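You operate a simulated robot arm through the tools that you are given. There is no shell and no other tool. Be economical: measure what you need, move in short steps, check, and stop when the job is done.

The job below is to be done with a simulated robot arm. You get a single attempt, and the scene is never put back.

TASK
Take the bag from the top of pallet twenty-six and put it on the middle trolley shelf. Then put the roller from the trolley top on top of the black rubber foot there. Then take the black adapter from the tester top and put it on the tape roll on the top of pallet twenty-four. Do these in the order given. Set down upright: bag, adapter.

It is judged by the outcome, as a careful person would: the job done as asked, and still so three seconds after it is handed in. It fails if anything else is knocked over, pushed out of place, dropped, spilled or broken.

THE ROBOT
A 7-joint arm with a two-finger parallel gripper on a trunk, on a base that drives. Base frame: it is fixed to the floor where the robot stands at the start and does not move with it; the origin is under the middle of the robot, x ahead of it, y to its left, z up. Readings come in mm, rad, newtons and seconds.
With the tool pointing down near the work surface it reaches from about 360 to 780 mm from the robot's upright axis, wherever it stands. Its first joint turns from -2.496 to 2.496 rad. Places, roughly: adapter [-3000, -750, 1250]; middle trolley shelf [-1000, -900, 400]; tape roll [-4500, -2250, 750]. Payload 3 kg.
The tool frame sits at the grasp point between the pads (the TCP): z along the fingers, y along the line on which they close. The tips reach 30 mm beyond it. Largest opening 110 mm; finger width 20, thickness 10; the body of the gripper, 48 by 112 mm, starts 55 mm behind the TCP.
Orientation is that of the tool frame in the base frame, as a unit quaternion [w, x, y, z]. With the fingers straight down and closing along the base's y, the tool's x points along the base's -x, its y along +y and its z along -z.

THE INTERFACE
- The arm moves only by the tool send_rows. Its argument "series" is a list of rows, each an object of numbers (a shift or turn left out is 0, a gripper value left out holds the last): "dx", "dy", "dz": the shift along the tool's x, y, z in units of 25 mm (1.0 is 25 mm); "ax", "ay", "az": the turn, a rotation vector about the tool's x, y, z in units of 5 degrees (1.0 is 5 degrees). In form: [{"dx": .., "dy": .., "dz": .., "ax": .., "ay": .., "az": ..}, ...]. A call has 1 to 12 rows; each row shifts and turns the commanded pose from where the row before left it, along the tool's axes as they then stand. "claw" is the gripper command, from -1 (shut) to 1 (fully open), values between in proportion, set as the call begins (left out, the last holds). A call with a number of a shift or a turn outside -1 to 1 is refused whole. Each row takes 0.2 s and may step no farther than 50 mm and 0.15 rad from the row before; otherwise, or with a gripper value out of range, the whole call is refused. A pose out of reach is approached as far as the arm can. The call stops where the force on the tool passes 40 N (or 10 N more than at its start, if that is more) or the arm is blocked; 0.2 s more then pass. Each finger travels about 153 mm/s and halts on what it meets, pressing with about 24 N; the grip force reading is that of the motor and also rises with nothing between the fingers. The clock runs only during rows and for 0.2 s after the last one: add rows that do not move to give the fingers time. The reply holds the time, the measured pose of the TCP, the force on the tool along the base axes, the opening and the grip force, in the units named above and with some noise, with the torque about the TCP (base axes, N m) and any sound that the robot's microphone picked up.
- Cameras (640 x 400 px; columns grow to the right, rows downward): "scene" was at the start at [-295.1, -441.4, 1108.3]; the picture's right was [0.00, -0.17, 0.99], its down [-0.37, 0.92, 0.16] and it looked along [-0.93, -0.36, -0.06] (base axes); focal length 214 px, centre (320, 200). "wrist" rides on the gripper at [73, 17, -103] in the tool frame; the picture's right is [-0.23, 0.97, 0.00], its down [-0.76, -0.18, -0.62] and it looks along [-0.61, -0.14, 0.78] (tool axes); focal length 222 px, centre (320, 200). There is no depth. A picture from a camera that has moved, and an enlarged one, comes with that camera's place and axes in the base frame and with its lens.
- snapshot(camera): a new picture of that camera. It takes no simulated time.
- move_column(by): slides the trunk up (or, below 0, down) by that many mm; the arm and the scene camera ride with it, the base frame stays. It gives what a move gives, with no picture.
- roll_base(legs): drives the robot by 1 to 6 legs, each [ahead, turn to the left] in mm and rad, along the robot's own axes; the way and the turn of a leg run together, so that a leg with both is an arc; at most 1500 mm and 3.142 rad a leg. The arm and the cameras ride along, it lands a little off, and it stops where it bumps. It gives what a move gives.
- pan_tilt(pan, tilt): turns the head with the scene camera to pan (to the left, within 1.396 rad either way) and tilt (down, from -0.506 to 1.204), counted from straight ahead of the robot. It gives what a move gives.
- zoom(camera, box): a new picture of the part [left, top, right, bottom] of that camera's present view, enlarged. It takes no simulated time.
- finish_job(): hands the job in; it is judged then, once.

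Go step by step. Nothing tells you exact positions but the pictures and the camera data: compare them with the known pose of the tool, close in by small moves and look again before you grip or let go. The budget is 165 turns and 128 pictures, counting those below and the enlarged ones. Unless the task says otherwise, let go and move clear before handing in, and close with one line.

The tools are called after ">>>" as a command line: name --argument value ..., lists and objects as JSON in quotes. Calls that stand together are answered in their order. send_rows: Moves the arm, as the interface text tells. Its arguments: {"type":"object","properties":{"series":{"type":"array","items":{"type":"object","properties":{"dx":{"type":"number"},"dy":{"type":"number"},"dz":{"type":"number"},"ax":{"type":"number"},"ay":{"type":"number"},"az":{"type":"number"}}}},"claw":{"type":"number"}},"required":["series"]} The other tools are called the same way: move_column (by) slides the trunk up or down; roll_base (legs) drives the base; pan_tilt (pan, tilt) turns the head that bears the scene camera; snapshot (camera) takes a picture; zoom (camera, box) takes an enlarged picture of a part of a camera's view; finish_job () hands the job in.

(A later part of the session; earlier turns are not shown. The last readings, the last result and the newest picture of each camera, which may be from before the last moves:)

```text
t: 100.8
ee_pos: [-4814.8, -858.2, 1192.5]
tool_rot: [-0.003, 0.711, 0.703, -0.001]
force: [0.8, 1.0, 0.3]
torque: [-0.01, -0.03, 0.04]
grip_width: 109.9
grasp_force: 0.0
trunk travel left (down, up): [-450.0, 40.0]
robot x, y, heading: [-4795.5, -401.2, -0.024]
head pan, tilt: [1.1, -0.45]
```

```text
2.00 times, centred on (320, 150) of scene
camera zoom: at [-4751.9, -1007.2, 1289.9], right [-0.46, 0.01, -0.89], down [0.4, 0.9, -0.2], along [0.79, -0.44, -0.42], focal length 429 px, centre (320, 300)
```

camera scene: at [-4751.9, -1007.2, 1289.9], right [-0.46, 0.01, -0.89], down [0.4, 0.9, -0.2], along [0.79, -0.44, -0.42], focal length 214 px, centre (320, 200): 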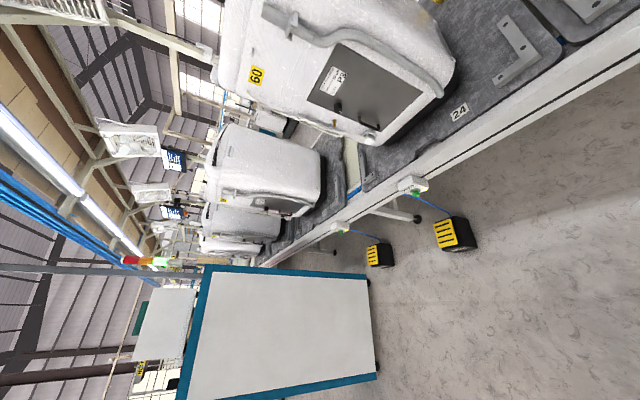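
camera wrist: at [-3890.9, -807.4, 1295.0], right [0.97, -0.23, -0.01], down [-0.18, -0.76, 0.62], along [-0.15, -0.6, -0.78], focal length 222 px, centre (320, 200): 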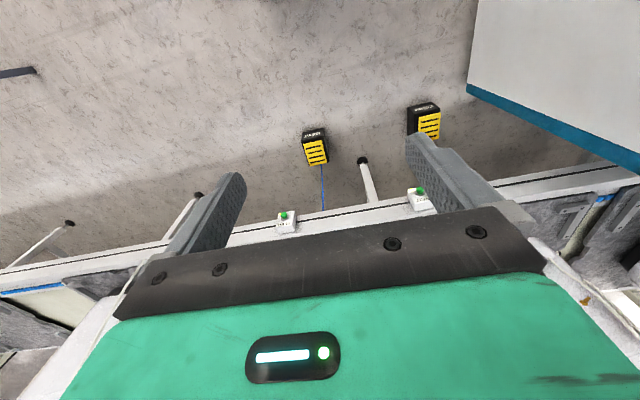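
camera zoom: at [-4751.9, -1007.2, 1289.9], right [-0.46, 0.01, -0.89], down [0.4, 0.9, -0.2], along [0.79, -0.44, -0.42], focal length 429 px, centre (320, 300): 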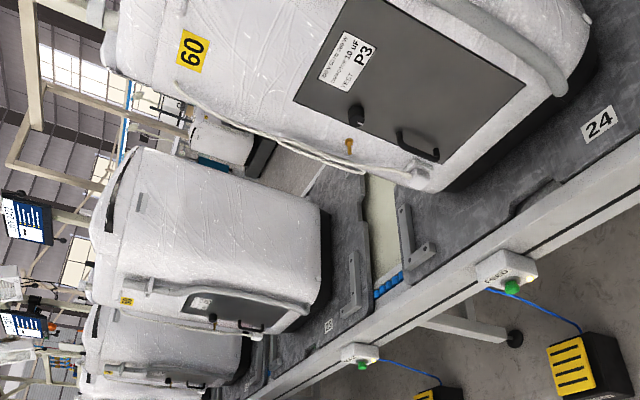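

26 is not on this stretch, so I'll check the stretch between the tester and the trolley, driving around the tester at y≈350.

>>> roll_base --legs '[[0, 0.584], [1415, 0], [0, -0.56], [1500, 0]]'

>>> pan_tilt --pan 0.0 --tilt -0.5

>>> snapshot --camera "scene"

```text
t: 118.0
ee_pos: [-2114.3, -97.6, 1193.0]
tool_rot: [-0.004, 0.7, 0.714, -0.003]
force: [-0.8, -0.4, -0.5]
torque: [-0.05, -0.01, -0.02]
grip_width: 110.1
grasp_force: 0.1
trunk travel left (down, up): [-450.0, 40.0]
robot x, y, heading: [-2111.9, 359.3, 0.009]
head pan, tilt: [1.1, -0.45]
```

```text
t: 119.3
ee_pos: [-2114.1, -98.6, 1192.8]
tool_rot: [-0.003, 0.7, 0.715, -0.002]
force: [0.1, -0.4, 0.2]
torque: [-0.01, -0.03, -0.01]
grip_width: 109.9
grasp_force: 0.0
trunk travel left (down, up): [-450.0, 40.0]
robot x, y, heading: [-2110.3, 361.6, 0.01]
head pan, tilt: [0.0, -0.499]
```

```text
87 pictures are left
camera scene: at [-2110.0, -250.4, 1255.6], right [-1.0, -0.02, 0.01], down [-0.02, 0.88, -0.48], along [0.01, -0.48, -0.88], focal length 214 px, centre (320, 200)
```

scene: 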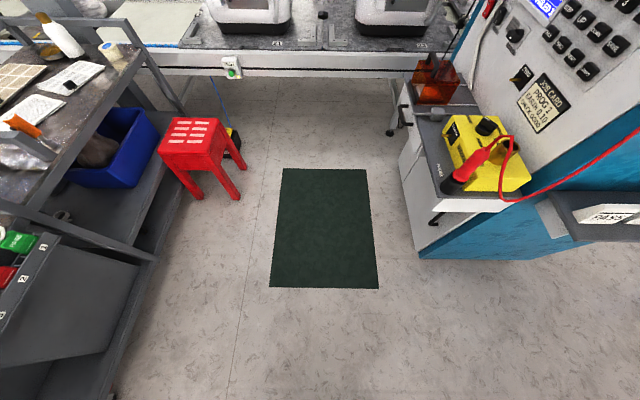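

The work cell between trolley and tester: mat, red stool, and two pallets with labels. Zooming on the labels.

>>> zoom --camera "scene" --box '[170, 0, 460, 80]'

>>> pan_tilt --pan 0.7 --tilt -0.5

>>> snapshot --camera "scene"

```text
2.21 times, centred on (315, 40) of scene
camera zoom: at [-2110.0, -250.4, 1255.6], right [-1.0, -0.02, 0.01], down [-0.02, 0.88, -0.48], along [0.01, -0.48, -0.88], focal length 473 px, centre (331, 553)
```

zoom: 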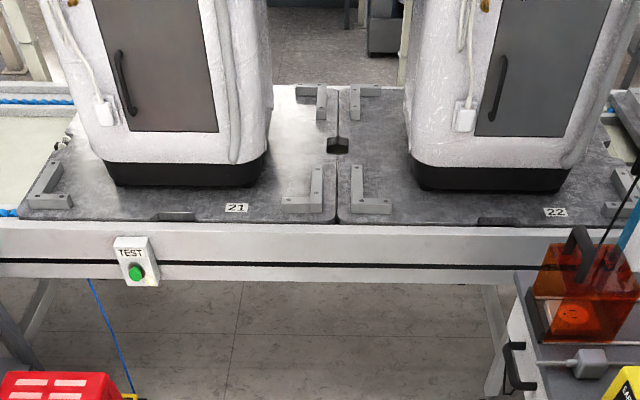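

```text
t: 120.4
ee_pos: [-2113.9, -99.4, 1193.0]
tool_rot: [-0.003, 0.7, 0.714, -0.003]
force: [-0.7, 1.3, 0.2]
torque: [-0.01, 0.01, -0.03]
grip_width: 110.2
grasp_force: 0.1
trunk travel left (down, up): [-450.0, 40.0]
robot x, y, heading: [-2113.0, 358.8, 0.007]
head pan, tilt: [0.7, -0.499]
```

```text
85 pictures are left
camera scene: at [-2066.8, -249.5, 1271.1], right [-0.77, -0.02, -0.64], down [0.29, 0.89, -0.37], along [0.57, -0.47, -0.68], focal length 214 px, centre (320, 200)
```

scene: 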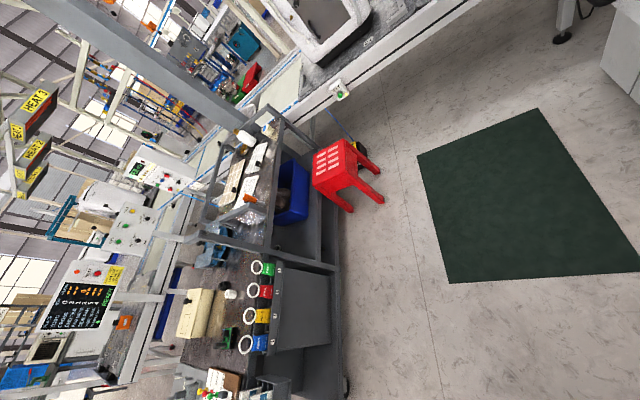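

Pallets run 21, 22, 23, 24, so 25 and 26 lie beyond x=-5000. While here I'll inspect the trolley and tester tops.

>>> zoom --camera "scene" --box '[160, 100, 340, 300]'

>>> pan_tilt --pan -1.2 --tilt -0.5

>>> snapshot --camera "scene"

```text
2.00 times, centred on (250, 200) of scene
camera zoom: at [-2066.8, -249.5, 1271.1], right [-0.77, -0.02, -0.64], down [0.29, 0.89, -0.37], along [0.57, -0.47, -0.68], focal length 429 px, centre (460, 200)
```

zoom: 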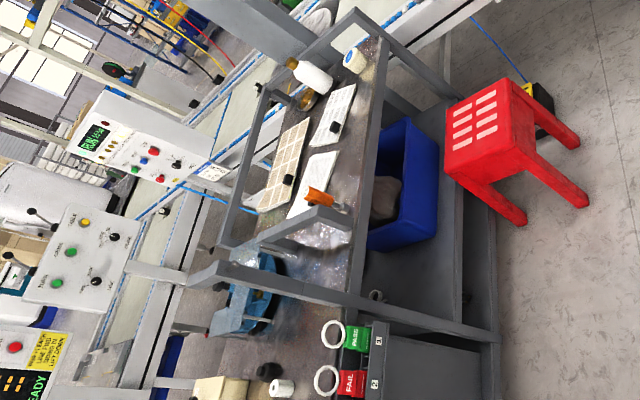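

```text
t: 122.3
ee_pos: [-2114.4, -99.5, 1193.8]
tool_rot: [-0.003, 0.7, 0.715, -0.002]
force: [0.4, -0.6, -0.8]
torque: [0.01, 0.01, 0.01]
grip_width: 109.9
grasp_force: 0.1
trunk travel left (down, up): [-450.0, 40.0]
robot x, y, heading: [-2114.1, 358.5, 0.006]
head pan, tilt: [-1.201, -0.499]
```

```text
83 pictures are left
camera scene: at [-2172.3, -251.8, 1298.8], right [-0.36, -0.01, 0.93], down [-0.47, 0.87, -0.17], along [-0.81, -0.5, -0.31], focal length 214 px, centre (320, 200)
```

scene: 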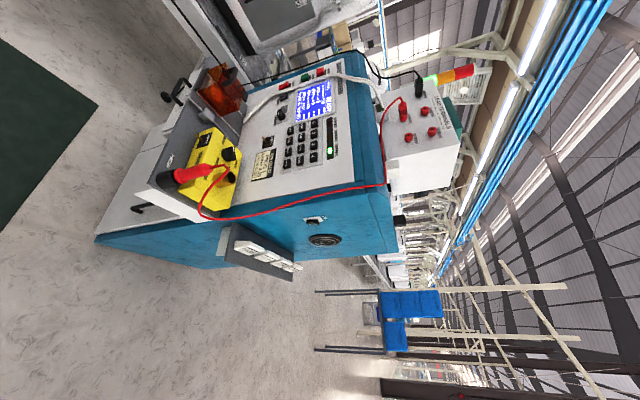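

>>> zoom --camera "scene" --box '[340, 50, 500, 250]'

```text
2.00 times, centred on (420, 150) of scene
camera zoom: at [-2172.3, -251.8, 1298.8], right [-0.36, -0.01, 0.93], down [-0.47, 0.87, -0.17], along [-0.81, -0.5, -0.31], focal length 429 px, centre (120, 300)
```

zoom: 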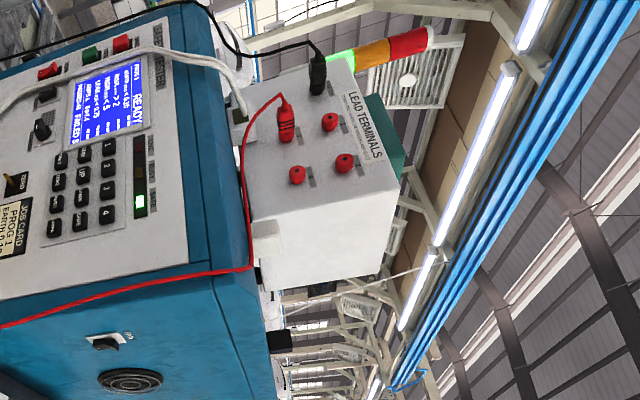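

The adapter is a small black box on the tester top near its +y rear edge. Now I fold the arm in and drive to the pallet-26 area, passing between the crate rack and the line.

>>> send_rows --series '[{"dx": 0.68, "dy": -0.93}, {"dx": 0.68, "dy": -0.93}, {"dx": 0.68, "dy": -0.93}, {"dx": 0.68, "dy": -0.93}, {"dx": 0.68, "dy": -0.93}, {"dx": 0.68, "dy": -0.93}, {"dx": 0.68, "dy": -0.93}, {"dx": 0.68, "dy": -0.93}, {"dx": 0.68, "dy": -0.93}, {"dx": 0.68, "dy": -0.93}, {"dx": 0.68, "dy": -0.93}, {"dx": 0.68, "dy": -0.93}]'

>>> pan_tilt --pan -1.2 --tilt 0.2

>>> roll_base --legs '[[-1500, 0], [0, 0.97], [-800, 0], [-780, 0], [0, -0.97]]'

>>> snapshot --camera "scene"

```text
t: 124.9
ee_pos: [-2398.0, 101.3, 1193.3]
tool_rot: [-0.004, 0.699, 0.715, -0.001]
force: [0.2, -0.5, -0.3]
torque: [0.01, 0.0, -0.01]
grip_width: 109.9
grasp_force: 0.1
trunk travel left (down, up): [-450.0, 40.0]
robot x, y, heading: [-2111.1, 358.8, 0.008]
head pan, tilt: [-1.201, -0.499]
```

```text
t: 125.9
ee_pos: [-2397.8, 99.8, 1193.2]
tool_rot: [-0.004, 0.7, 0.714, -0.002]
force: [-0.5, -0.4, 0.0]
torque: [0.03, 0.0, -0.04]
grip_width: 110.1
grasp_force: 0.0
trunk travel left (down, up): [-450.0, 40.0]
robot x, y, heading: [-2116.1, 360.3, 0.007]
head pan, tilt: [-1.201, 0.201]
```

```text
t: 146.2
ee_pos: [-4764.3, -1230.2, 1194.2]
tool_rot: [-0.004, 0.698, 0.716, -0.002]
force: [0.2, 1.0, 0.3]
torque: [0.0, -0.02, -0.01]
grip_width: 110.0
grasp_force: 0.1
trunk travel left (down, up): [-450.0, 40.0]
robot x, y, heading: [-4482.4, -994.4, 0.016]
head pan, tilt: [-1.201, 0.201]
```

```text
81 pictures are left
camera scene: at [-4848.6, -1325.7, 1291.3], right [-0.36, -0.01, 0.93], down [0.16, 0.98, 0.07], along [-0.92, 0.18, -0.35], focal length 214 px, centre (320, 200)
```

scene: 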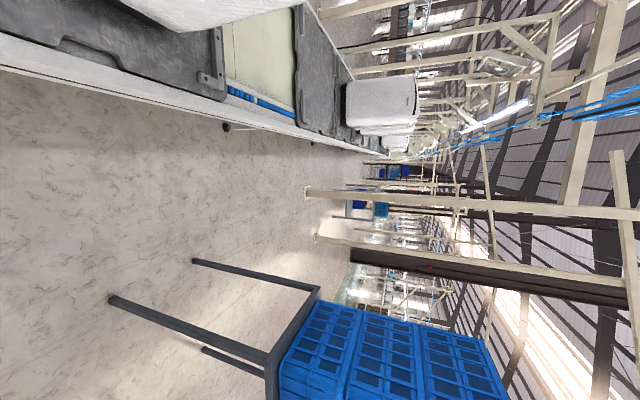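

The corridor is clear. Backing along it to the empty pallet.

>>> roll_base --legs '[[-1400, 0]]'

>>> pan_tilt --pan 0.0 --tilt -0.5

>>> snapshot --camera "scene"

>>> pan_tilt --pan -0.8 --tilt -0.5

>>> snapshot --camera "scene"

```text
t: 153.1
ee_pos: [-6154.0, -1268.8, 1194.5]
tool_rot: [-0.004, 0.692, 0.722, -0.003]
force: [-0.1, 0.3, -0.4]
torque: [-0.01, 0.01, 0.0]
grip_width: 109.8
grasp_force: 0.1
trunk travel left (down, up): [-450.0, 40.0]
robot x, y, heading: [-5874.6, -1027.5, 0.032]
head pan, tilt: [-1.201, 0.201]
```

```text
t: 154.5
ee_pos: [-6153.2, -1269.1, 1194.8]
tool_rot: [-0.003, 0.691, 0.722, -0.002]
force: [-0.3, 0.0, 0.2]
torque: [0.03, -0.02, -0.01]
grip_width: 109.9
grasp_force: 0.1
trunk travel left (down, up): [-450.0, 40.0]
robot x, y, heading: [-5873.9, -1022.8, 0.031]
head pan, tilt: [0.0, -0.499]
```

```text
80 pictures are left
camera scene: at [-6147.5, -1420.9, 1258.3], right [-1.0, -0.04, 0.01], down [-0.04, 0.88, -0.48], along [0.01, -0.48, -0.88], focal length 214 px, centre (320, 200)
```

scene: 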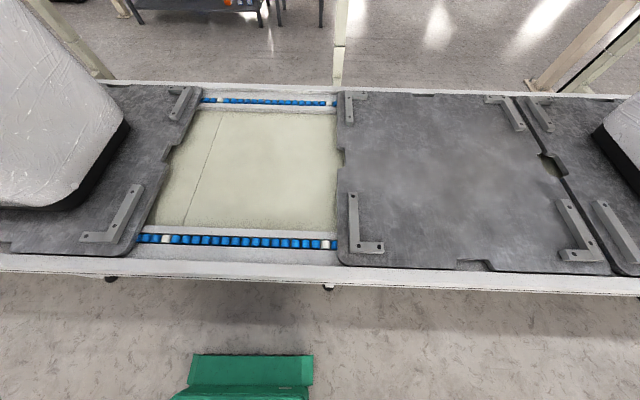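

```text
t: 155.7
ee_pos: [-6154.6, -1269.5, 1194.7]
tool_rot: [-0.003, 0.691, 0.723, -0.002]
force: [-0.8, -0.5, 0.3]
torque: [0.0, -0.02, 0.0]
grip_width: 109.7
grasp_force: 0.0
trunk travel left (down, up): [-450.0, 40.0]
robot x, y, heading: [-5876.5, -1027.0, 0.036]
head pan, tilt: [-0.799, -0.499]
```

```text
79 pictures are left
camera scene: at [-6195.3, -1423.0, 1278.9], right [-0.69, -0.03, 0.72], down [-0.38, 0.86, -0.33], along [-0.61, -0.5, -0.61], focal length 214 px, centre (320, 200)
```

scene: 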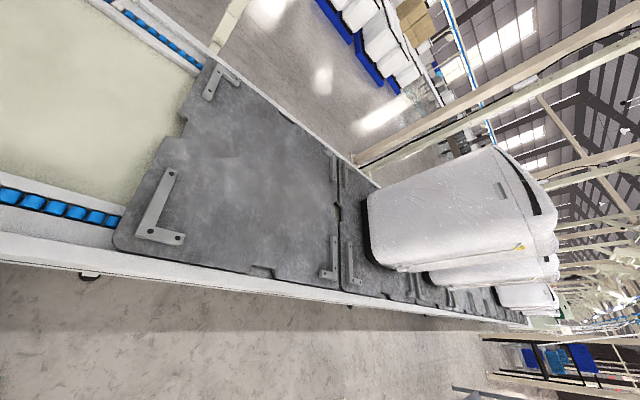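

This pallet is empty and unlabelled. I'll zoom further along the line and check for other labels.

>>> zoom --camera "scene" --box '[320, 130, 560, 330]'

>>> pan_tilt --pan 0.9 --tilt -0.5

>>> snapshot --camera "scene"

```text
2.00 times, centred on (440, 230) of scene
camera zoom: at [-6195.3, -1423.0, 1278.9], right [-0.69, -0.03, 0.72], down [-0.38, 0.86, -0.33], along [-0.61, -0.5, -0.61], focal length 429 px, centre (80, 140)
```

zoom: 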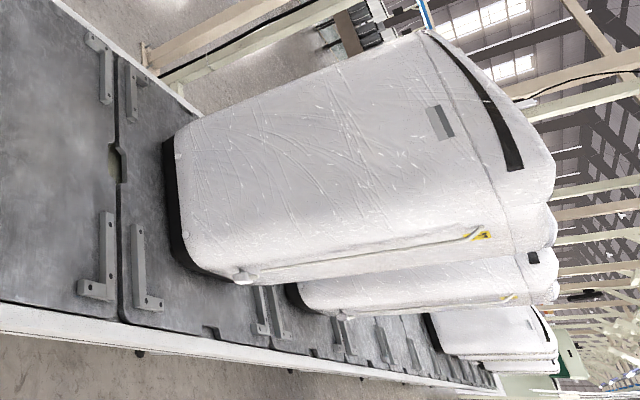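

```text
t: 157.4
ee_pos: [-6154.9, -1268.8, 1195.9]
tool_rot: [-0.003, 0.691, 0.722, -0.001]
force: [0.3, -0.9, -0.5]
torque: [0.0, 0.02, 0.01]
grip_width: 110.4
grasp_force: 0.0
trunk travel left (down, up): [-450.0, 40.0]
robot x, y, heading: [-5872.2, -1028.4, 0.034]
head pan, tilt: [0.901, -0.499]
```

```text
77 pictures are left
camera scene: at [-6094.7, -1418.7, 1283.3], right [-0.63, -0.03, -0.78], down [0.34, 0.89, -0.3], along [0.7, -0.45, -0.55], focal length 214 px, centre (320, 200)
```

scene: 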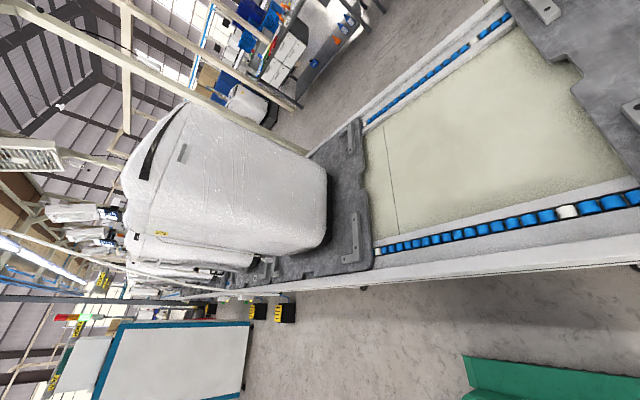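

Beyond the line I see another station with a machine and shelves. Zooming there.

>>> zoom --camera "scene" --box '[180, 0, 380, 130]'

>>> zoom --camera "scene" --box '[90, 180, 390, 380]'

```text
3.08 times, centred on (280, 65) of scene
camera zoom: at [-6094.7, -1418.7, 1283.3], right [-0.63, -0.03, -0.78], down [0.34, 0.89, -0.3], along [0.7, -0.45, -0.55], focal length 660 px, centre (443, 615)
```

zoom: 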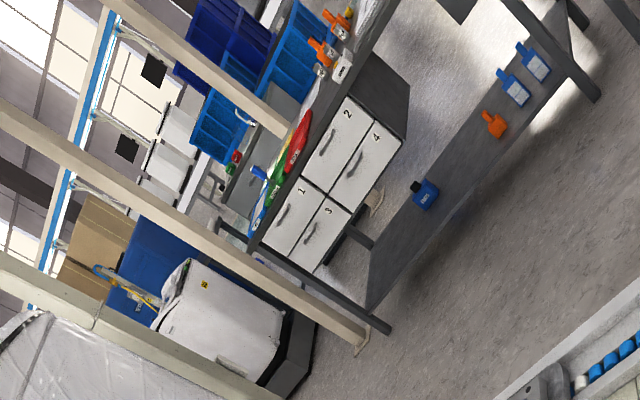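

```text
2.00 times, centred on (240, 280) of scene
camera zoom: at [-6094.7, -1418.7, 1283.3], right [-0.63, -0.03, -0.78], down [0.34, 0.89, -0.3], along [0.7, -0.45, -0.55], focal length 429 px, centre (480, 40)
```

zoom: 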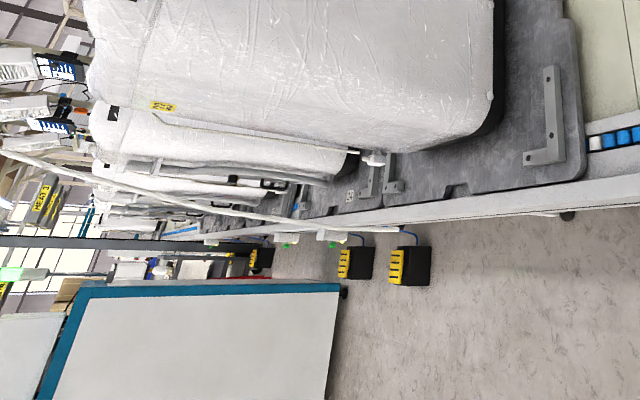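

Nothing labelled here. At the start I noticed a shiny crumpled object on the line near x≈-360, so I'll go back east and inspect the line from the mat area.

>>> roll_base --legs '[[1400, 0], [0, 0.96], [800, 0], [760, 0], [0, -0.97], [1400, 0]]'

>>> pan_tilt --pan 0.8 --tilt -0.5

```text
t: 183.6
ee_pos: [-2523.8, 142.1, 1194.7]
tool_rot: [-0.002, 0.696, 0.718, -0.002]
force: [0.5, 0.3, -0.5]
torque: [0.01, -0.02, 0.02]
grip_width: 110.0
grasp_force: 0.1
trunk travel left (down, up): [-450.0, 40.0]
robot x, y, heading: [-2242.8, 382.9, 0.024]
head pan, tilt: [0.901, -0.499]
```

```text
t: 184.3
ee_pos: [-2523.4, 142.5, 1195.9]
tool_rot: [-0.004, 0.696, 0.718, -0.002]
force: [0.4, -0.2, 0.2]
torque: [0.01, -0.02, 0.01]
grip_width: 110.3
grasp_force: 0.2
trunk travel left (down, up): [-450.0, 40.0]
robot x, y, heading: [-2240.6, 380.2, 0.021]
head pan, tilt: [0.799, -0.499]
```

>>> roll_base --legs '[[0, -0.84], [700, 0], [0, 0.82]]'

>>> snapshot --camera "scene"

>>> zoom --camera "scene" --box '[100, 0, 420, 200]'

```text
t: 192.6
ee_pos: [-2051.9, -359.8, 1195.3]
tool_rot: [-0.003, 0.703, 0.711, -0.002]
force: [0.4, -0.3, 0.3]
torque: [-0.02, 0.04, -0.01]
grip_width: 110.1
grasp_force: 0.0
trunk travel left (down, up): [-450.0, 40.0]
robot x, y, heading: [-1762.6, -107.7, 0.0]
head pan, tilt: [0.799, -0.499]
```

```text
74 pictures are left
camera scene: at [-2000.5, -510.8, 1278.7], right [-0.7, -0.01, -0.71], down [0.33, 0.88, -0.33], along [0.63, -0.47, -0.62], focal length 214 px, centre (320, 200)
```

scene: 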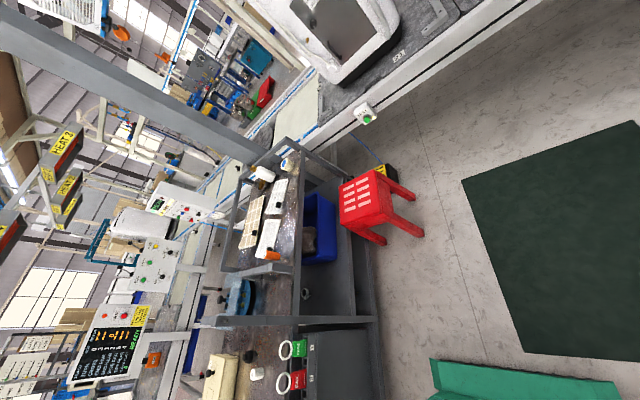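

```text
2.00 times, centred on (260, 100) of scene
camera zoom: at [-2000.5, -510.8, 1278.7], right [-0.7, -0.01, -0.71], down [0.33, 0.88, -0.33], along [0.63, -0.47, -0.62], focal length 429 px, centre (440, 400)
```

zoom: 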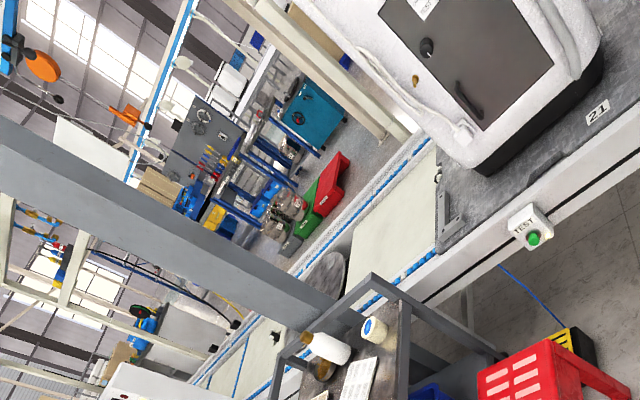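

The line turns at a corner turntable east of pallet 21, and earlier the wrist camera saw a pallet-like plate with L-brackets in the start aisle (+x side). I'll drive back there with the arm facing +x.

>>> roll_base --legs '[[0, 1.033], [1000, 0], [0, -0.884], [1000, 0], [0, 1.422]]'

>>> pan_tilt --pan 0.3 --tilt -0.5

>>> snapshot --camera "scene"

```text
t: 211.2
ee_pos: [5.9, 603.5, 1195.5]
tool_rot: [-0.002, -0.006, 1.0, -0.003]
force: [0.5, -0.5, -0.4]
torque: [0.0, -0.01, 0.01]
grip_width: 110.0
grasp_force: 0.0
trunk travel left (down, up): [-450.0, 40.0]
robot x, y, heading: [-274.4, 890.8, 1.569]
head pan, tilt: [0.799, -0.499]
```

```text
t: 212.1
ee_pos: [7.3, 602.7, 1197.0]
tool_rot: [-0.001, -0.008, 1.0, -0.004]
force: [-0.5, 0.0, -0.2]
torque: [0.01, 0.05, 0.0]
grip_width: 110.0
grasp_force: 0.1
trunk travel left (down, up): [-450.0, 40.0]
robot x, y, heading: [-274.5, 886.8, 1.572]
head pan, tilt: [0.3, -0.499]
```

```text
72 pictures are left
camera scene: at [157.1, 623.8, 1262.5], right [0.01, -0.96, -0.29], down [-0.88, 0.13, -0.46], along [0.47, 0.26, -0.84], focal length 214 px, centre (320, 200)
```

scene: 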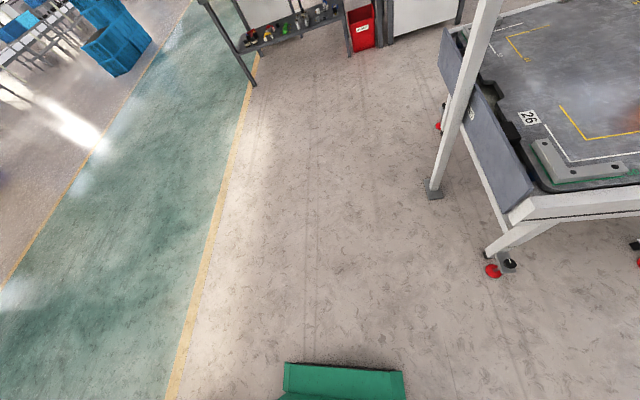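

Pallet 26 is right here on the +x side. Looking at it squarely.

>>> pan_tilt --pan -0.5 --tilt -0.5

>>> snapshot --camera "scene"

```text
t: 213.2
ee_pos: [6.3, 602.8, 1197.5]
tool_rot: [-0.001, -0.007, 1.0, -0.003]
force: [0.5, -0.7, 0.3]
torque: [-0.01, 0.04, -0.01]
grip_width: 110.1
grasp_force: 0.0
trunk travel left (down, up): [-450.0, 40.0]
robot x, y, heading: [-272.5, 890.8, 1.571]
head pan, tilt: [-0.499, -0.499]
```

```text
71 pictures are left
camera scene: at [157.6, 571.9, 1268.2], right [0.01, -0.88, 0.48], down [-0.88, -0.24, -0.42], along [0.48, -0.42, -0.77], focal length 214 px, centre (320, 200)
```

scene: 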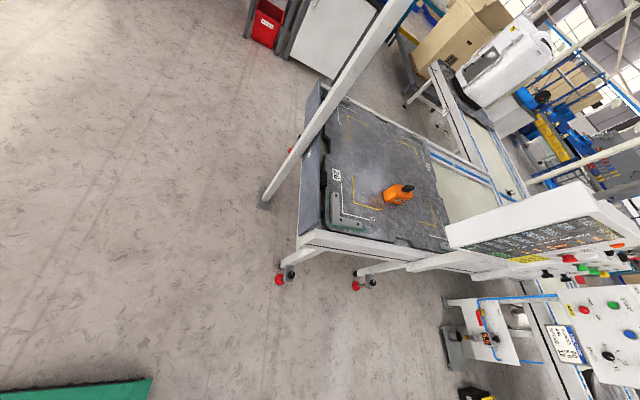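

The orange item on pallet 26 is the bag. Zoom.

>>> zoom --camera "scene" --box '[280, 100, 480, 250]'

```text
2.67 times, centred on (380, 175) of scene
camera zoom: at [157.6, 571.9, 1268.2], right [0.01, -0.88, 0.48], down [-0.88, -0.24, -0.42], along [0.48, -0.42, -0.77], focal length 572 px, centre (160, 267)
```

zoom: 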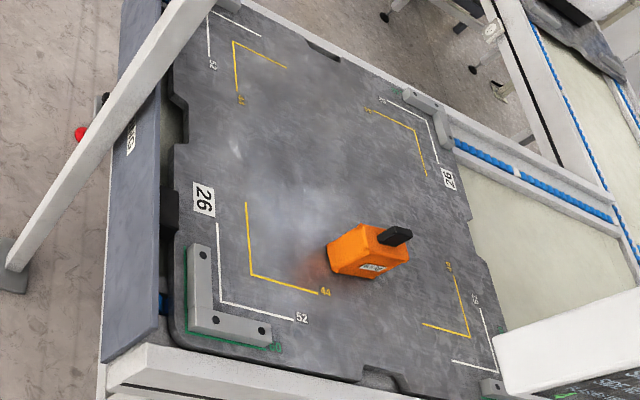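

The bag is an orange box with a black handle at about (665, -203). I'll reverse into the aisle to around (-20, 0), heading +y, with the arm facing +x.

>>> roll_base --legs '[[0, 0.278], [-926, 0], [0, -0.278]]'

>>> pan_tilt --pan 0.0 --tilt -0.5

>>> snapshot --camera "scene"

```text
t: 220.0
ee_pos: [254.0, -292.0, 1197.1]
tool_rot: [-0.001, -0.003, 1.0, -0.003]
force: [-0.3, -0.5, -0.5]
torque: [0.02, 0.0, 0.0]
grip_width: 110.3
grasp_force: 0.1
trunk travel left (down, up): [-450.0, 40.0]
robot x, y, heading: [-16.1, -3.9, 1.559]
head pan, tilt: [-0.499, -0.499]
```

```text
t: 220.9
ee_pos: [255.2, -293.7, 1197.1]
tool_rot: [-0.001, -0.003, 1.0, -0.004]
force: [-0.7, 0.9, 0.2]
torque: [-0.01, -0.02, 0.01]
grip_width: 110.1
grasp_force: 0.1
trunk travel left (down, up): [-450.0, 40.0]
robot x, y, heading: [-21.3, -8.5, 1.56]
head pan, tilt: [0.0, -0.499]
```

```text
69 pictures are left
camera scene: at [405.2, -293.8, 1260.3], right [0.01, -1.0, 0.01], down [-0.88, -0.01, -0.48], along [0.48, 0.0, -0.88], focal length 214 px, centre (320, 200)
```

scene: 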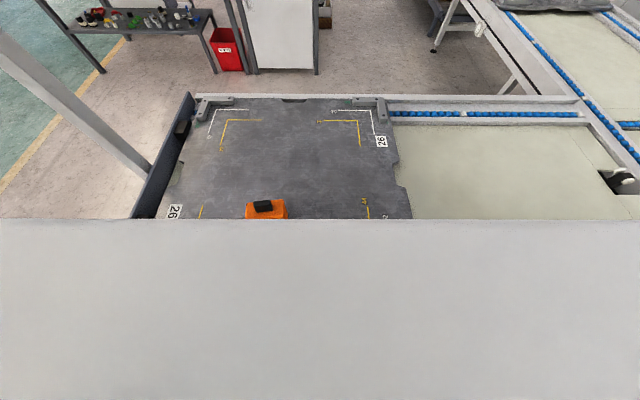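

A display box hangs between me and the bag, so I'll approach the bag from the open +y end of the pallet instead: robot at about (500, 560), heading +x.

>>> roll_base --legs '[[570, 0], [0, -1.56], [516, 0]]'

>>> snapshot --camera "scene"

```text
t: 222.3
ee_pos: [256.2, -188.6, 1200.5]
tool_rot: [0.001, 0.009, 1.0, -0.008]
force: [1.1, -8.9, 0.3]
torque: [0.95, 0.25, -1.24]
grip_width: 110.0
grasp_force: 0.1
trunk travel left (down, up): [-450.0, 40.0]
robot x, y, heading: [-17.6, 108.2, 1.562]
head pan, tilt: [0.0, -0.499]
stopped in leg 1: the force on the tool passed its limit at 82 N (the readings are from after the stop); the commanded pose is now the measured one
```

```text
68 pictures are left
camera scene: at [405.1, -192.1, 1263.4], right [-0.02, -1.0, 0.02], down [-0.88, 0.01, -0.48], along [0.48, -0.03, -0.88], focal length 214 px, centre (320, 200)
```

scene: 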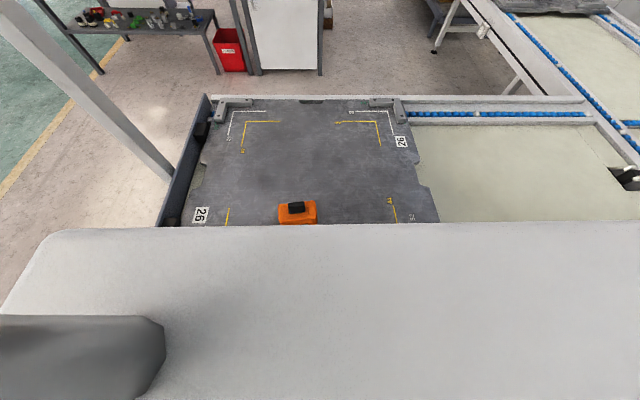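

The head or gripper touched the display's bracket. Backing off, raising the arm well above it, then continuing.

>>> roll_base --legs '[[-110, 0]]'

>>> send_rows --series '[{"dz": -1}, {"dz": -1}, {"dz": -1}, {"dz": -1}, {"dz": -1}, {"dz": -1}, {"dz": -1}, {"dz": -1}, {"dz": -1}, {"dz": -1}]'

>>> snapshot --camera "scene"

```text
t: 223.5
ee_pos: [254.1, -295.7, 1200.9]
tool_rot: [0.001, 0.008, 1.0, -0.008]
force: [-0.3, 0.2, 0.0]
torque: [-0.02, -0.03, 0.0]
grip_width: 110.1
grasp_force: 0.0
trunk travel left (down, up): [-450.0, 40.0]
robot x, y, heading: [-21.3, -5.5, 1.558]
head pan, tilt: [0.0, -0.499]
```

```text
t: 225.7
ee_pos: [254.3, -292.6, 1450.6]
tool_rot: [0.0, 0.008, 1.0, -0.009]
force: [0.2, -0.3, 0.4]
torque: [0.02, 0.0, -0.01]
grip_width: 109.9
grasp_force: 0.0
trunk travel left (down, up): [-450.0, 40.0]
robot x, y, heading: [-18.8, -2.9, 1.555]
head pan, tilt: [0.0, -0.499]
```

```text
67 pictures are left
camera scene: at [403.9, -295.7, 1514.0], right [-0.02, -1.0, 0.02], down [-0.88, 0.01, -0.48], along [0.48, -0.02, -0.88], focal length 214 px, centre (320, 200)
```

scene: 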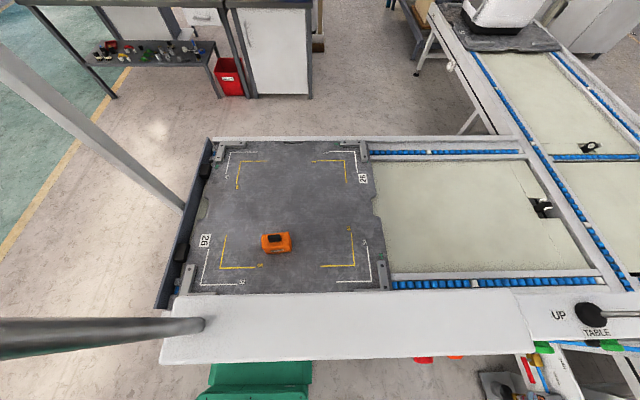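

From above I see a vertical pole at about (395, -95), holding the display; that's what was touched. I'll turn the arm away from it (to the right), back out of the aisle, then come to the north end of pallet 26.

>>> roll_base --legs '[[0, -0.5], [-250, 0], [0, -2.63], [-750, 0]]'

```text
t: 239.0
ee_pos: [-427.1, 808.7, 1450.9]
tool_rot: [-0.008, 1.0, 0.004, -0.002]
force: [-0.3, -0.8, 0.2]
torque: [0.03, 0.02, -0.01]
grip_width: 110.2
grasp_force: 0.0
trunk travel left (down, up): [-450.0, 40.0]
robot x, y, heading: [-155.6, 527.1, -1.566]
head pan, tilt: [0.0, -0.499]
```

>>> roll_base --legs '[[0, 1.6], [620, 0], [0, -0.034]]'

>>> snapshot --camera "scene"

```text
t: 246.9
ee_pos: [184.3, 283.6, 1451.1]
tool_rot: [-0.006, 0.701, 0.713, -0.007]
force: [0.4, 0.5, 0.6]
torque: [0.04, 0.04, 0.04]
grip_width: 110.4
grasp_force: 0.2
trunk travel left (down, up): [-450.0, 40.0]
robot x, y, heading: [463.9, 553.6, 0.019]
head pan, tilt: [0.0, -0.499]
```

```text
66 pictures are left
camera scene: at [186.4, 131.8, 1514.6], right [-1.0, -0.02, 0.02], down [-0.02, 0.88, -0.48], along [-0.01, -0.48, -0.88], focal length 214 px, centre (320, 200)
```

scene: 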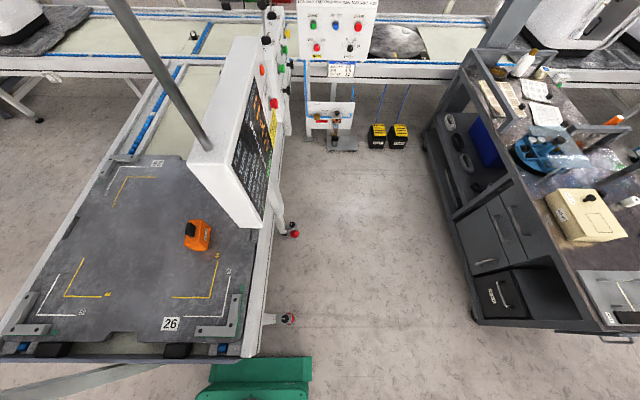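

Very clear: bag at about (656, -130) with handle on top, open from this side. Bringing the arm around at safe height.

>>> send_rows --series '[{"dy": 1, "dx": -0.33}, {"dy": 1, "dx": -0.33}, {"dy": 1, "dx": -0.33}, {"dy": 1, "dx": -0.33}, {"dy": 1, "dx": -0.33}, {"dy": 1, "dx": -0.33}, {"dy": 1, "dx": -0.33}, {"dy": 1, "dx": -0.33}, {"dy": 1, "dx": -0.33}, {"dy": 1, "dx": -0.33}, {"dy": 1, "dx": -0.33}, {"dy": 1, "dx": -0.33}]'

>>> send_rows --series '[{"dy": 1}, {"dy": 1}, {"dy": 1}, {"dy": 1}, {"dy": 1}, {"dy": 1}, {"dy": 1}, {"dz": 1}, {"dz": 1}, {"dz": 1}, {"dz": 1}, {"dz": 1}]'

>>> snapshot --camera "scene"

```text
t: 249.5
ee_pos: [481.9, 188.6, 1446.6]
tool_rot: [-0.006, 0.701, 0.713, -0.007]
force: [-1.6, 1.5, -0.3]
torque: [0.01, 0.0, 0.01]
grip_width: 110.1
grasp_force: 0.1
trunk travel left (down, up): [-450.0, 40.0]
robot x, y, heading: [463.7, 552.6, 0.021]
head pan, tilt: [0.0, -0.499]
```

```text
t: 252.1
ee_pos: [656.2, 191.5, 1320.1]
tool_rot: [-0.005, 0.701, 0.713, -0.007]
force: [-0.3, 0.1, -0.4]
torque: [-0.03, 0.01, 0.01]
grip_width: 110.0
grasp_force: 0.1
trunk travel left (down, up): [-450.0, 40.0]
robot x, y, heading: [467.1, 551.2, 0.02]
head pan, tilt: [0.0, -0.499]
```

```text
65 pictures are left
camera scene: at [660.0, 40.6, 1382.3], right [-1.0, -0.01, 0.02], down [-0.02, 0.88, -0.48], along [-0.01, -0.48, -0.88], focal length 214 px, centre (320, 200)
```

scene: 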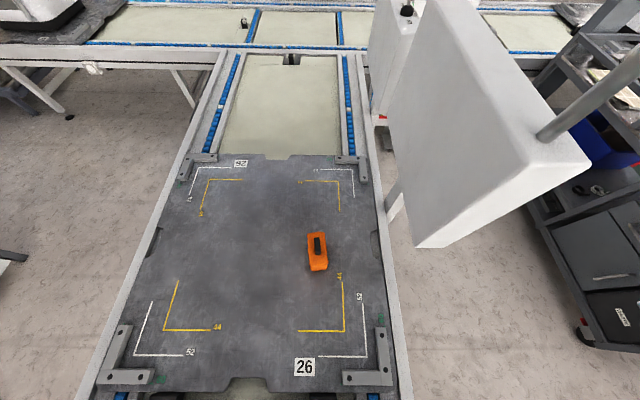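

Moving above the bag's handle (~(664, -155)) and descending to check.

>>> send_rows --series '[{"dx": -1}, {"dx": -1}, {"dx": -1}, {"dx": -1}, {"dx": -1}, {"dx": -1}, {"dx": -1}, {"dx": -1}, {"dx": -1}, {"dx": -1}, {"dx": -1}, {"dx": -1}]'

>>> send_rows --series '[{"dx": -1, "dy": 0.4}, {"dz": 1}, {"dz": 1}, {"dz": 1}, {"dz": 1}, {"dz": 1}, {"dz": 1}, {"dz": 1}, {"dz": 1}, {"dz": 1}, {"dz": 1}, {"dz": 1}]'

>>> snapshot --camera "scene"

>>> snapshot --camera "wrist"

```text
t: 254.7
ee_pos: [663.9, -82.2, 1318.4]
tool_rot: [-0.006, 0.701, 0.713, -0.007]
force: [1.7, 0.5, -0.1]
torque: [-0.06, 0.16, 0.02]
grip_width: 109.8
grasp_force: 0.1
out of reach, approached as far as the arm can: row 12
trunk travel left (down, up): [-450.0, 40.0]
robot x, y, heading: [466.4, 555.4, 0.02]
head pan, tilt: [0.0, -0.499]
```

```text
t: 257.3
ee_pos: [658.4, -83.4, 1044.6]
tool_rot: [-0.006, 0.701, 0.713, -0.007]
force: [-0.1, 0.5, 0.0]
torque: [-0.03, 0.02, 0.02]
grip_width: 110.3
grasp_force: 0.0
out of reach, approached as far as the arm can: row 1
trunk travel left (down, up): [-450.0, 40.0]
robot x, y, heading: [465.2, 554.5, 0.015]
head pan, tilt: [0.0, -0.499]
```

```text
64 pictures are left
camera scene: at [660.4, -234.6, 1107.2], right [-1.0, -0.02, 0.02], down [-0.02, 0.88, -0.48], along [-0.01, -0.48, -0.88], focal length 214 px, centre (320, 200)
```

scene: 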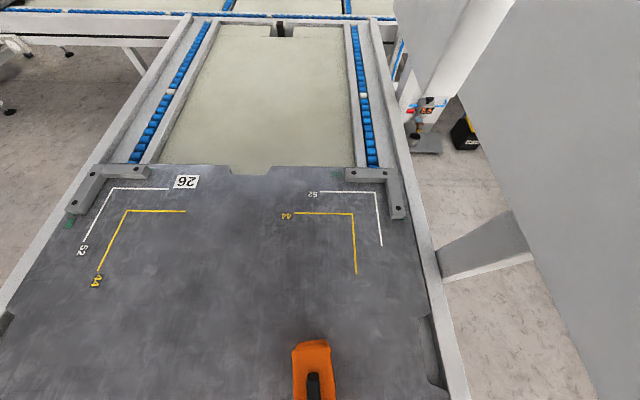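

```text
63 pictures are left
camera wrist: at [674.8, -10.6, 1146.8], right [0.98, -0.21, -0.02], down [-0.16, -0.76, 0.63], along [-0.15, -0.61, -0.78], focal length 222 px, centre (320, 200)
```

wrist: 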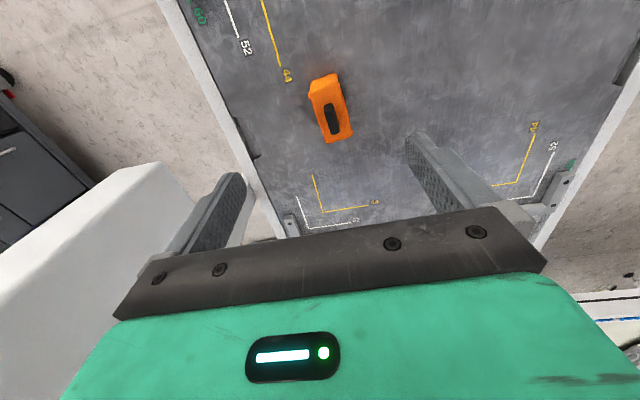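

Handle is at about (660, -155), aligned with the finger's closing direction across it. I'll descend while moving to y≈-155 and check.

>>> send_rows --series '[{"dz": 1}, {"dz": 1}, {"dz": 1, "dx": -0.4}, {"dz": 1, "dx": -0.4}, {"dz": 1, "dx": -0.4}, {"dz": 1, "dx": -0.4}, {"dz": 1, "dx": -0.4}, {"dz": 1, "dx": -0.4}, {"dz": 1, "dx": -0.4}]'

>>> snapshot --camera "wrist"

>>> pan_tilt --pan 0.0 --tilt 0.1

>>> snapshot --camera "scene"

```text
t: 259.3
ee_pos: [655.0, -154.0, 818.4]
tool_rot: [-0.005, 0.702, 0.712, -0.006]
force: [-0.6, 0.3, 0.7]
torque: [-0.03, 0.0, 0.0]
grip_width: 109.8
grasp_force: 0.0
trunk travel left (down, up): [-450.0, 40.0]
robot x, y, heading: [461.4, 554.4, 0.022]
head pan, tilt: [0.0, -0.499]
```

```text
62 pictures are left
camera wrist: at [673.4, -81.0, 921.6], right [0.98, -0.21, -0.01], down [-0.16, -0.76, 0.63], along [-0.14, -0.61, -0.78], focal length 222 px, centre (320, 200)
```

wrist: 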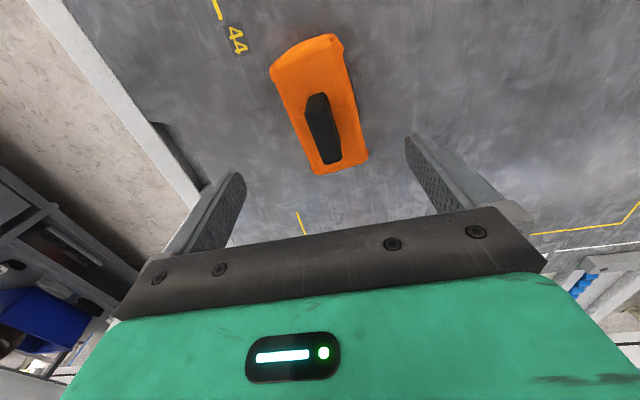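

```text
t: 260.3
ee_pos: [655.5, -152.8, 818.5]
tool_rot: [-0.007, 0.702, 0.712, -0.006]
force: [-0.4, 0.0, 0.0]
torque: [-0.01, -0.02, 0.0]
grip_width: 109.8
grasp_force: 0.2
trunk travel left (down, up): [-450.0, 40.0]
robot x, y, heading: [461.6, 555.7, 0.022]
head pan, tilt: [0.0, 0.099]
```

```text
61 pictures are left
camera scene: at [657.4, -256.1, 857.1], right [-1.0, -0.02, 0.02], down [-0.01, 1.0, 0.1], along [-0.02, 0.1, -1.0], focal length 214 px, centre (320, 200)
```

scene: 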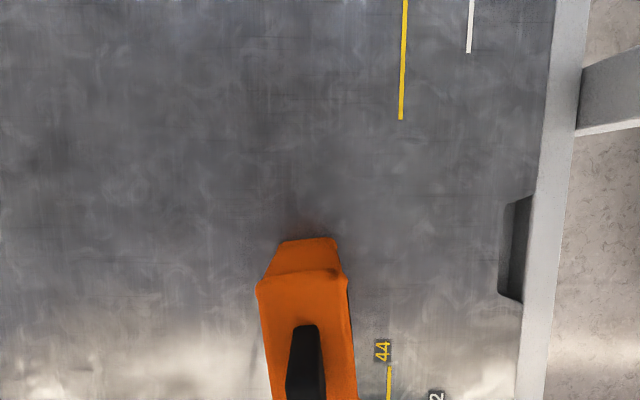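

From the two views the bag top is at z≈735 and handle top ≈748, center (657, -150). I'll lower the TCP to z≈708 astride the body and close.

>>> send_rows --series '[{"dz": 1, "dy": 0.1}, {"dz": 1}, {"dz": 1}, {"dz": 0.7}, {"dz": 0.7}]'

>>> send_rows --series '[{"dz": 0}, {"dz": 0}, {"dz": 0}, {"dz": 0}]' --claw -1

>>> snapshot --camera "wrist"

```text
t: 261.5
ee_pos: [655.7, -152.4, 724.1]
tool_rot: [-0.006, 0.701, 0.713, -0.006]
force: [-0.4, -0.1, -0.3]
torque: [0.02, -0.03, -0.01]
grip_width: 110.0
grasp_force: 0.0
out of reach, approached as far as the arm can: row 5
trunk travel left (down, up): [-450.0, 40.0]
robot x, y, heading: [462.7, 554.2, 0.018]
head pan, tilt: [0.0, 0.099]
```

```text
t: 262.5
ee_pos: [654.6, -152.9, 724.3]
tool_rot: [-0.005, 0.701, 0.713, -0.006]
force: [2.9, 0.5, 2.7]
torque: [-0.09, -0.47, 0.05]
grip_width: 61.6
grasp_force: 23.8
trunk travel left (down, up): [-450.0, 40.0]
robot x, y, heading: [466.3, 553.6, 0.024]
head pan, tilt: [0.0, 0.099]
```

```text
60 pictures are left
camera wrist: at [673.5, -81.2, 827.7], right [0.98, -0.21, -0.02], down [-0.16, -0.76, 0.63], along [-0.14, -0.61, -0.78], focal length 222 px, centre (320, 200)
```

wrist: 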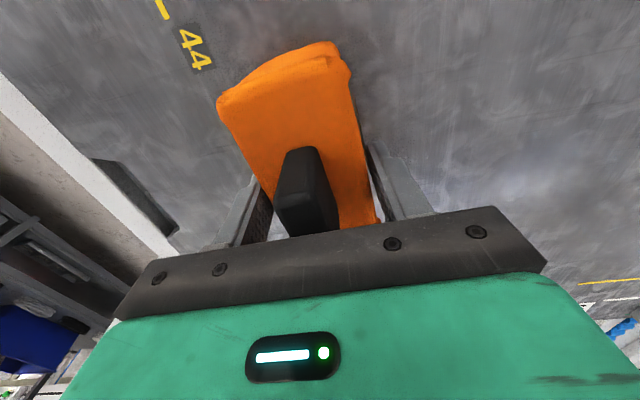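

Firm grip, 62 mm, centred on the bag. Lifting back along the same path.

>>> send_rows --series '[{"dz": -1}, {"dz": -1}, {"dz": -1, "dx": 0.4}, {"dz": -1, "dx": 0.4}, {"dz": -1, "dx": 0.4}, {"dz": -1, "dx": 0.4}, {"dz": -1, "dx": 0.4}, {"dz": -1, "dx": 0.4}, {"dz": -1, "dx": 1}, {"dz": -1, "dx": 1}, {"dz": -1, "dx": 1}, {"dz": -1, "dx": 1}]'

>>> send_rows --series '[{"dz": -1, "dx": 1}, {"dz": -1, "dx": 1}, {"dz": -1, "dx": 1}, {"dz": -1, "dx": 1}, {"dx": 1}, {"dx": 1}]'

>>> snapshot --camera "scene"

```text
t: 265.1
ee_pos: [656.1, 5.9, 1024.6]
tool_rot: [-0.005, 0.702, 0.712, -0.006]
force: [0.7, 0.0, -5.6]
torque: [-0.01, -0.02, 0.04]
grip_width: 61.2
grasp_force: 24.2
trunk travel left (down, up): [-450.0, 40.0]
robot x, y, heading: [462.2, 553.2, 0.022]
head pan, tilt: [0.0, 0.099]
```

```text
t: 266.5
ee_pos: [656.3, 155.3, 1124.1]
tool_rot: [-0.007, 0.701, 0.713, -0.006]
force: [-0.4, 0.4, -5.2]
torque: [-0.04, 0.0, 0.04]
grip_width: 61.2
grasp_force: 24.2
trunk travel left (down, up): [-450.0, 40.0]
robot x, y, heading: [460.7, 556.2, 0.021]
head pan, tilt: [0.0, 0.099]
```

```text
59 pictures are left
camera scene: at [658.8, 53.6, 1162.1], right [-1.0, -0.01, 0.02], down [-0.01, 0.99, 0.1], along [-0.02, 0.1, -0.99], focal length 214 px, centre (320, 200)
```

scene: 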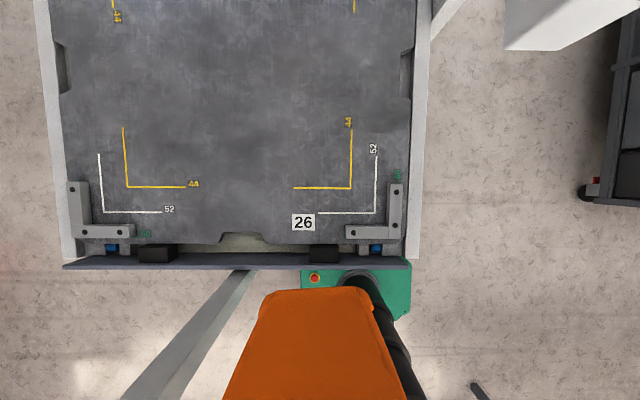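

The bag is held (about 0.5 kg; its bottom ≈104 mm below the TCP). Now retract the arm, back out and enter the aisle heading -y, with the arm facing the trolley.

>>> send_rows --series '[{"dy": -1, "dx": 0.1}, {"dy": -1, "dx": 0.1}, {"dy": -1, "dx": 0.1}, {"dy": -1, "dx": 0.1}, {"dy": -1, "dx": 0.1}, {"dy": -1, "dx": 0.1}, {"dy": -1, "dx": 0.1}, {"dy": -0.8, "dx": 0.1}]'

>>> roll_base --legs '[[-620, 0], [0, -1.59], [600, 0]]'

>>> pan_tilt --pan 0.3 --tilt -0.5

>>> snapshot --camera "scene"

```text
t: 268.3
ee_pos: [461.1, 174.3, 1127.3]
tool_rot: [-0.005, 0.702, 0.712, -0.006]
force: [0.6, 0.3, -5.4]
torque: [-0.06, -0.02, -0.02]
grip_width: 61.1
grasp_force: 24.3
trunk travel left (down, up): [-450.0, 40.0]
robot x, y, heading: [460.4, 553.7, 0.02]
head pan, tilt: [0.0, 0.099]
```

```text
t: 278.7
ee_pos: [-531.9, -48.2, 1127.6]
tool_rot: [-0.008, 1.0, 0.003, -0.001]
force: [0.3, 0.6, -5.1]
torque: [0.0, 0.0, 0.02]
grip_width: 60.9
grasp_force: 23.4
trunk travel left (down, up): [-450.0, 40.0]
robot x, y, heading: [-152.7, -56.9, -1.562]
head pan, tilt: [0.0, 0.099]
```

```text
t: 279.7
ee_pos: [-532.2, -49.0, 1128.7]
tool_rot: [-0.008, 1.0, 0.003, -0.001]
force: [0.1, -0.1, -4.6]
torque: [0.0, 0.02, 0.01]
grip_width: 60.8
grasp_force: 23.7
trunk travel left (down, up): [-450.0, 40.0]
robot x, y, heading: [-152.6, -56.0, -1.559]
head pan, tilt: [0.3, -0.499]
```

```text
58 pictures are left
camera scene: at [-681.1, -71.6, 1193.9], right [0.0, 0.96, -0.28], down [0.88, -0.13, -0.46], along [-0.48, -0.25, -0.84], focal length 214 px, centre (320, 200)
```

scene: 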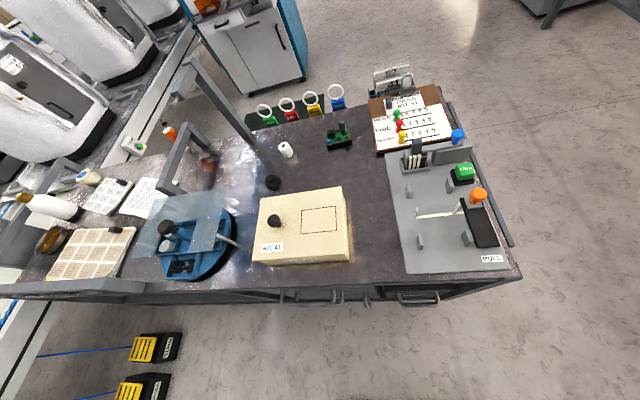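

I see the trolley top well. Zooming on the roller and black foot.

>>> zoom --camera "scene" --box '[230, 120, 390, 280]'

>>> zoom --camera "scene" --box '[20, 120, 260, 300]'

```text
2.50 times, centred on (310, 200) of scene
camera zoom: at [-681.1, -71.6, 1193.9], right [0.0, 0.96, -0.28], down [0.88, -0.13, -0.46], along [-0.48, -0.25, -0.84], focal length 536 px, centre (345, 200)
```

zoom: 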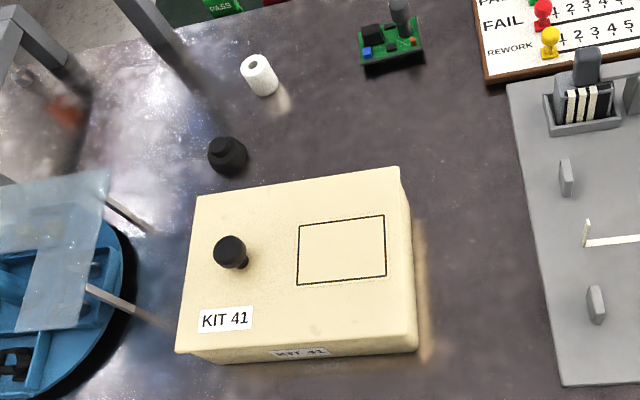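

```text
2.22 times, centred on (140, 210) of scene
camera zoom: at [-681.1, -71.6, 1193.9], right [0.0, 0.96, -0.28], down [0.88, -0.13, -0.46], along [-0.48, -0.25, -0.84], focal length 477 px, centre (720, 178)
```

zoom: 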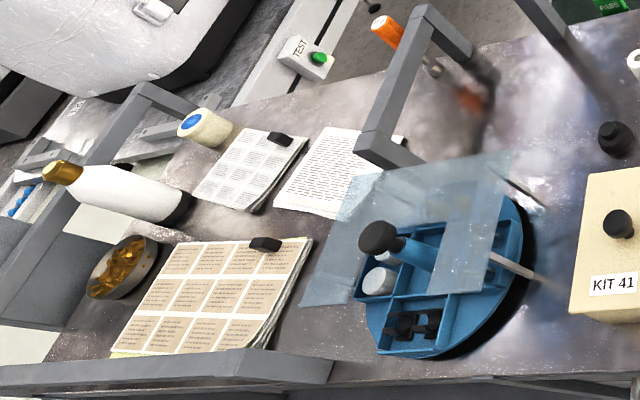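

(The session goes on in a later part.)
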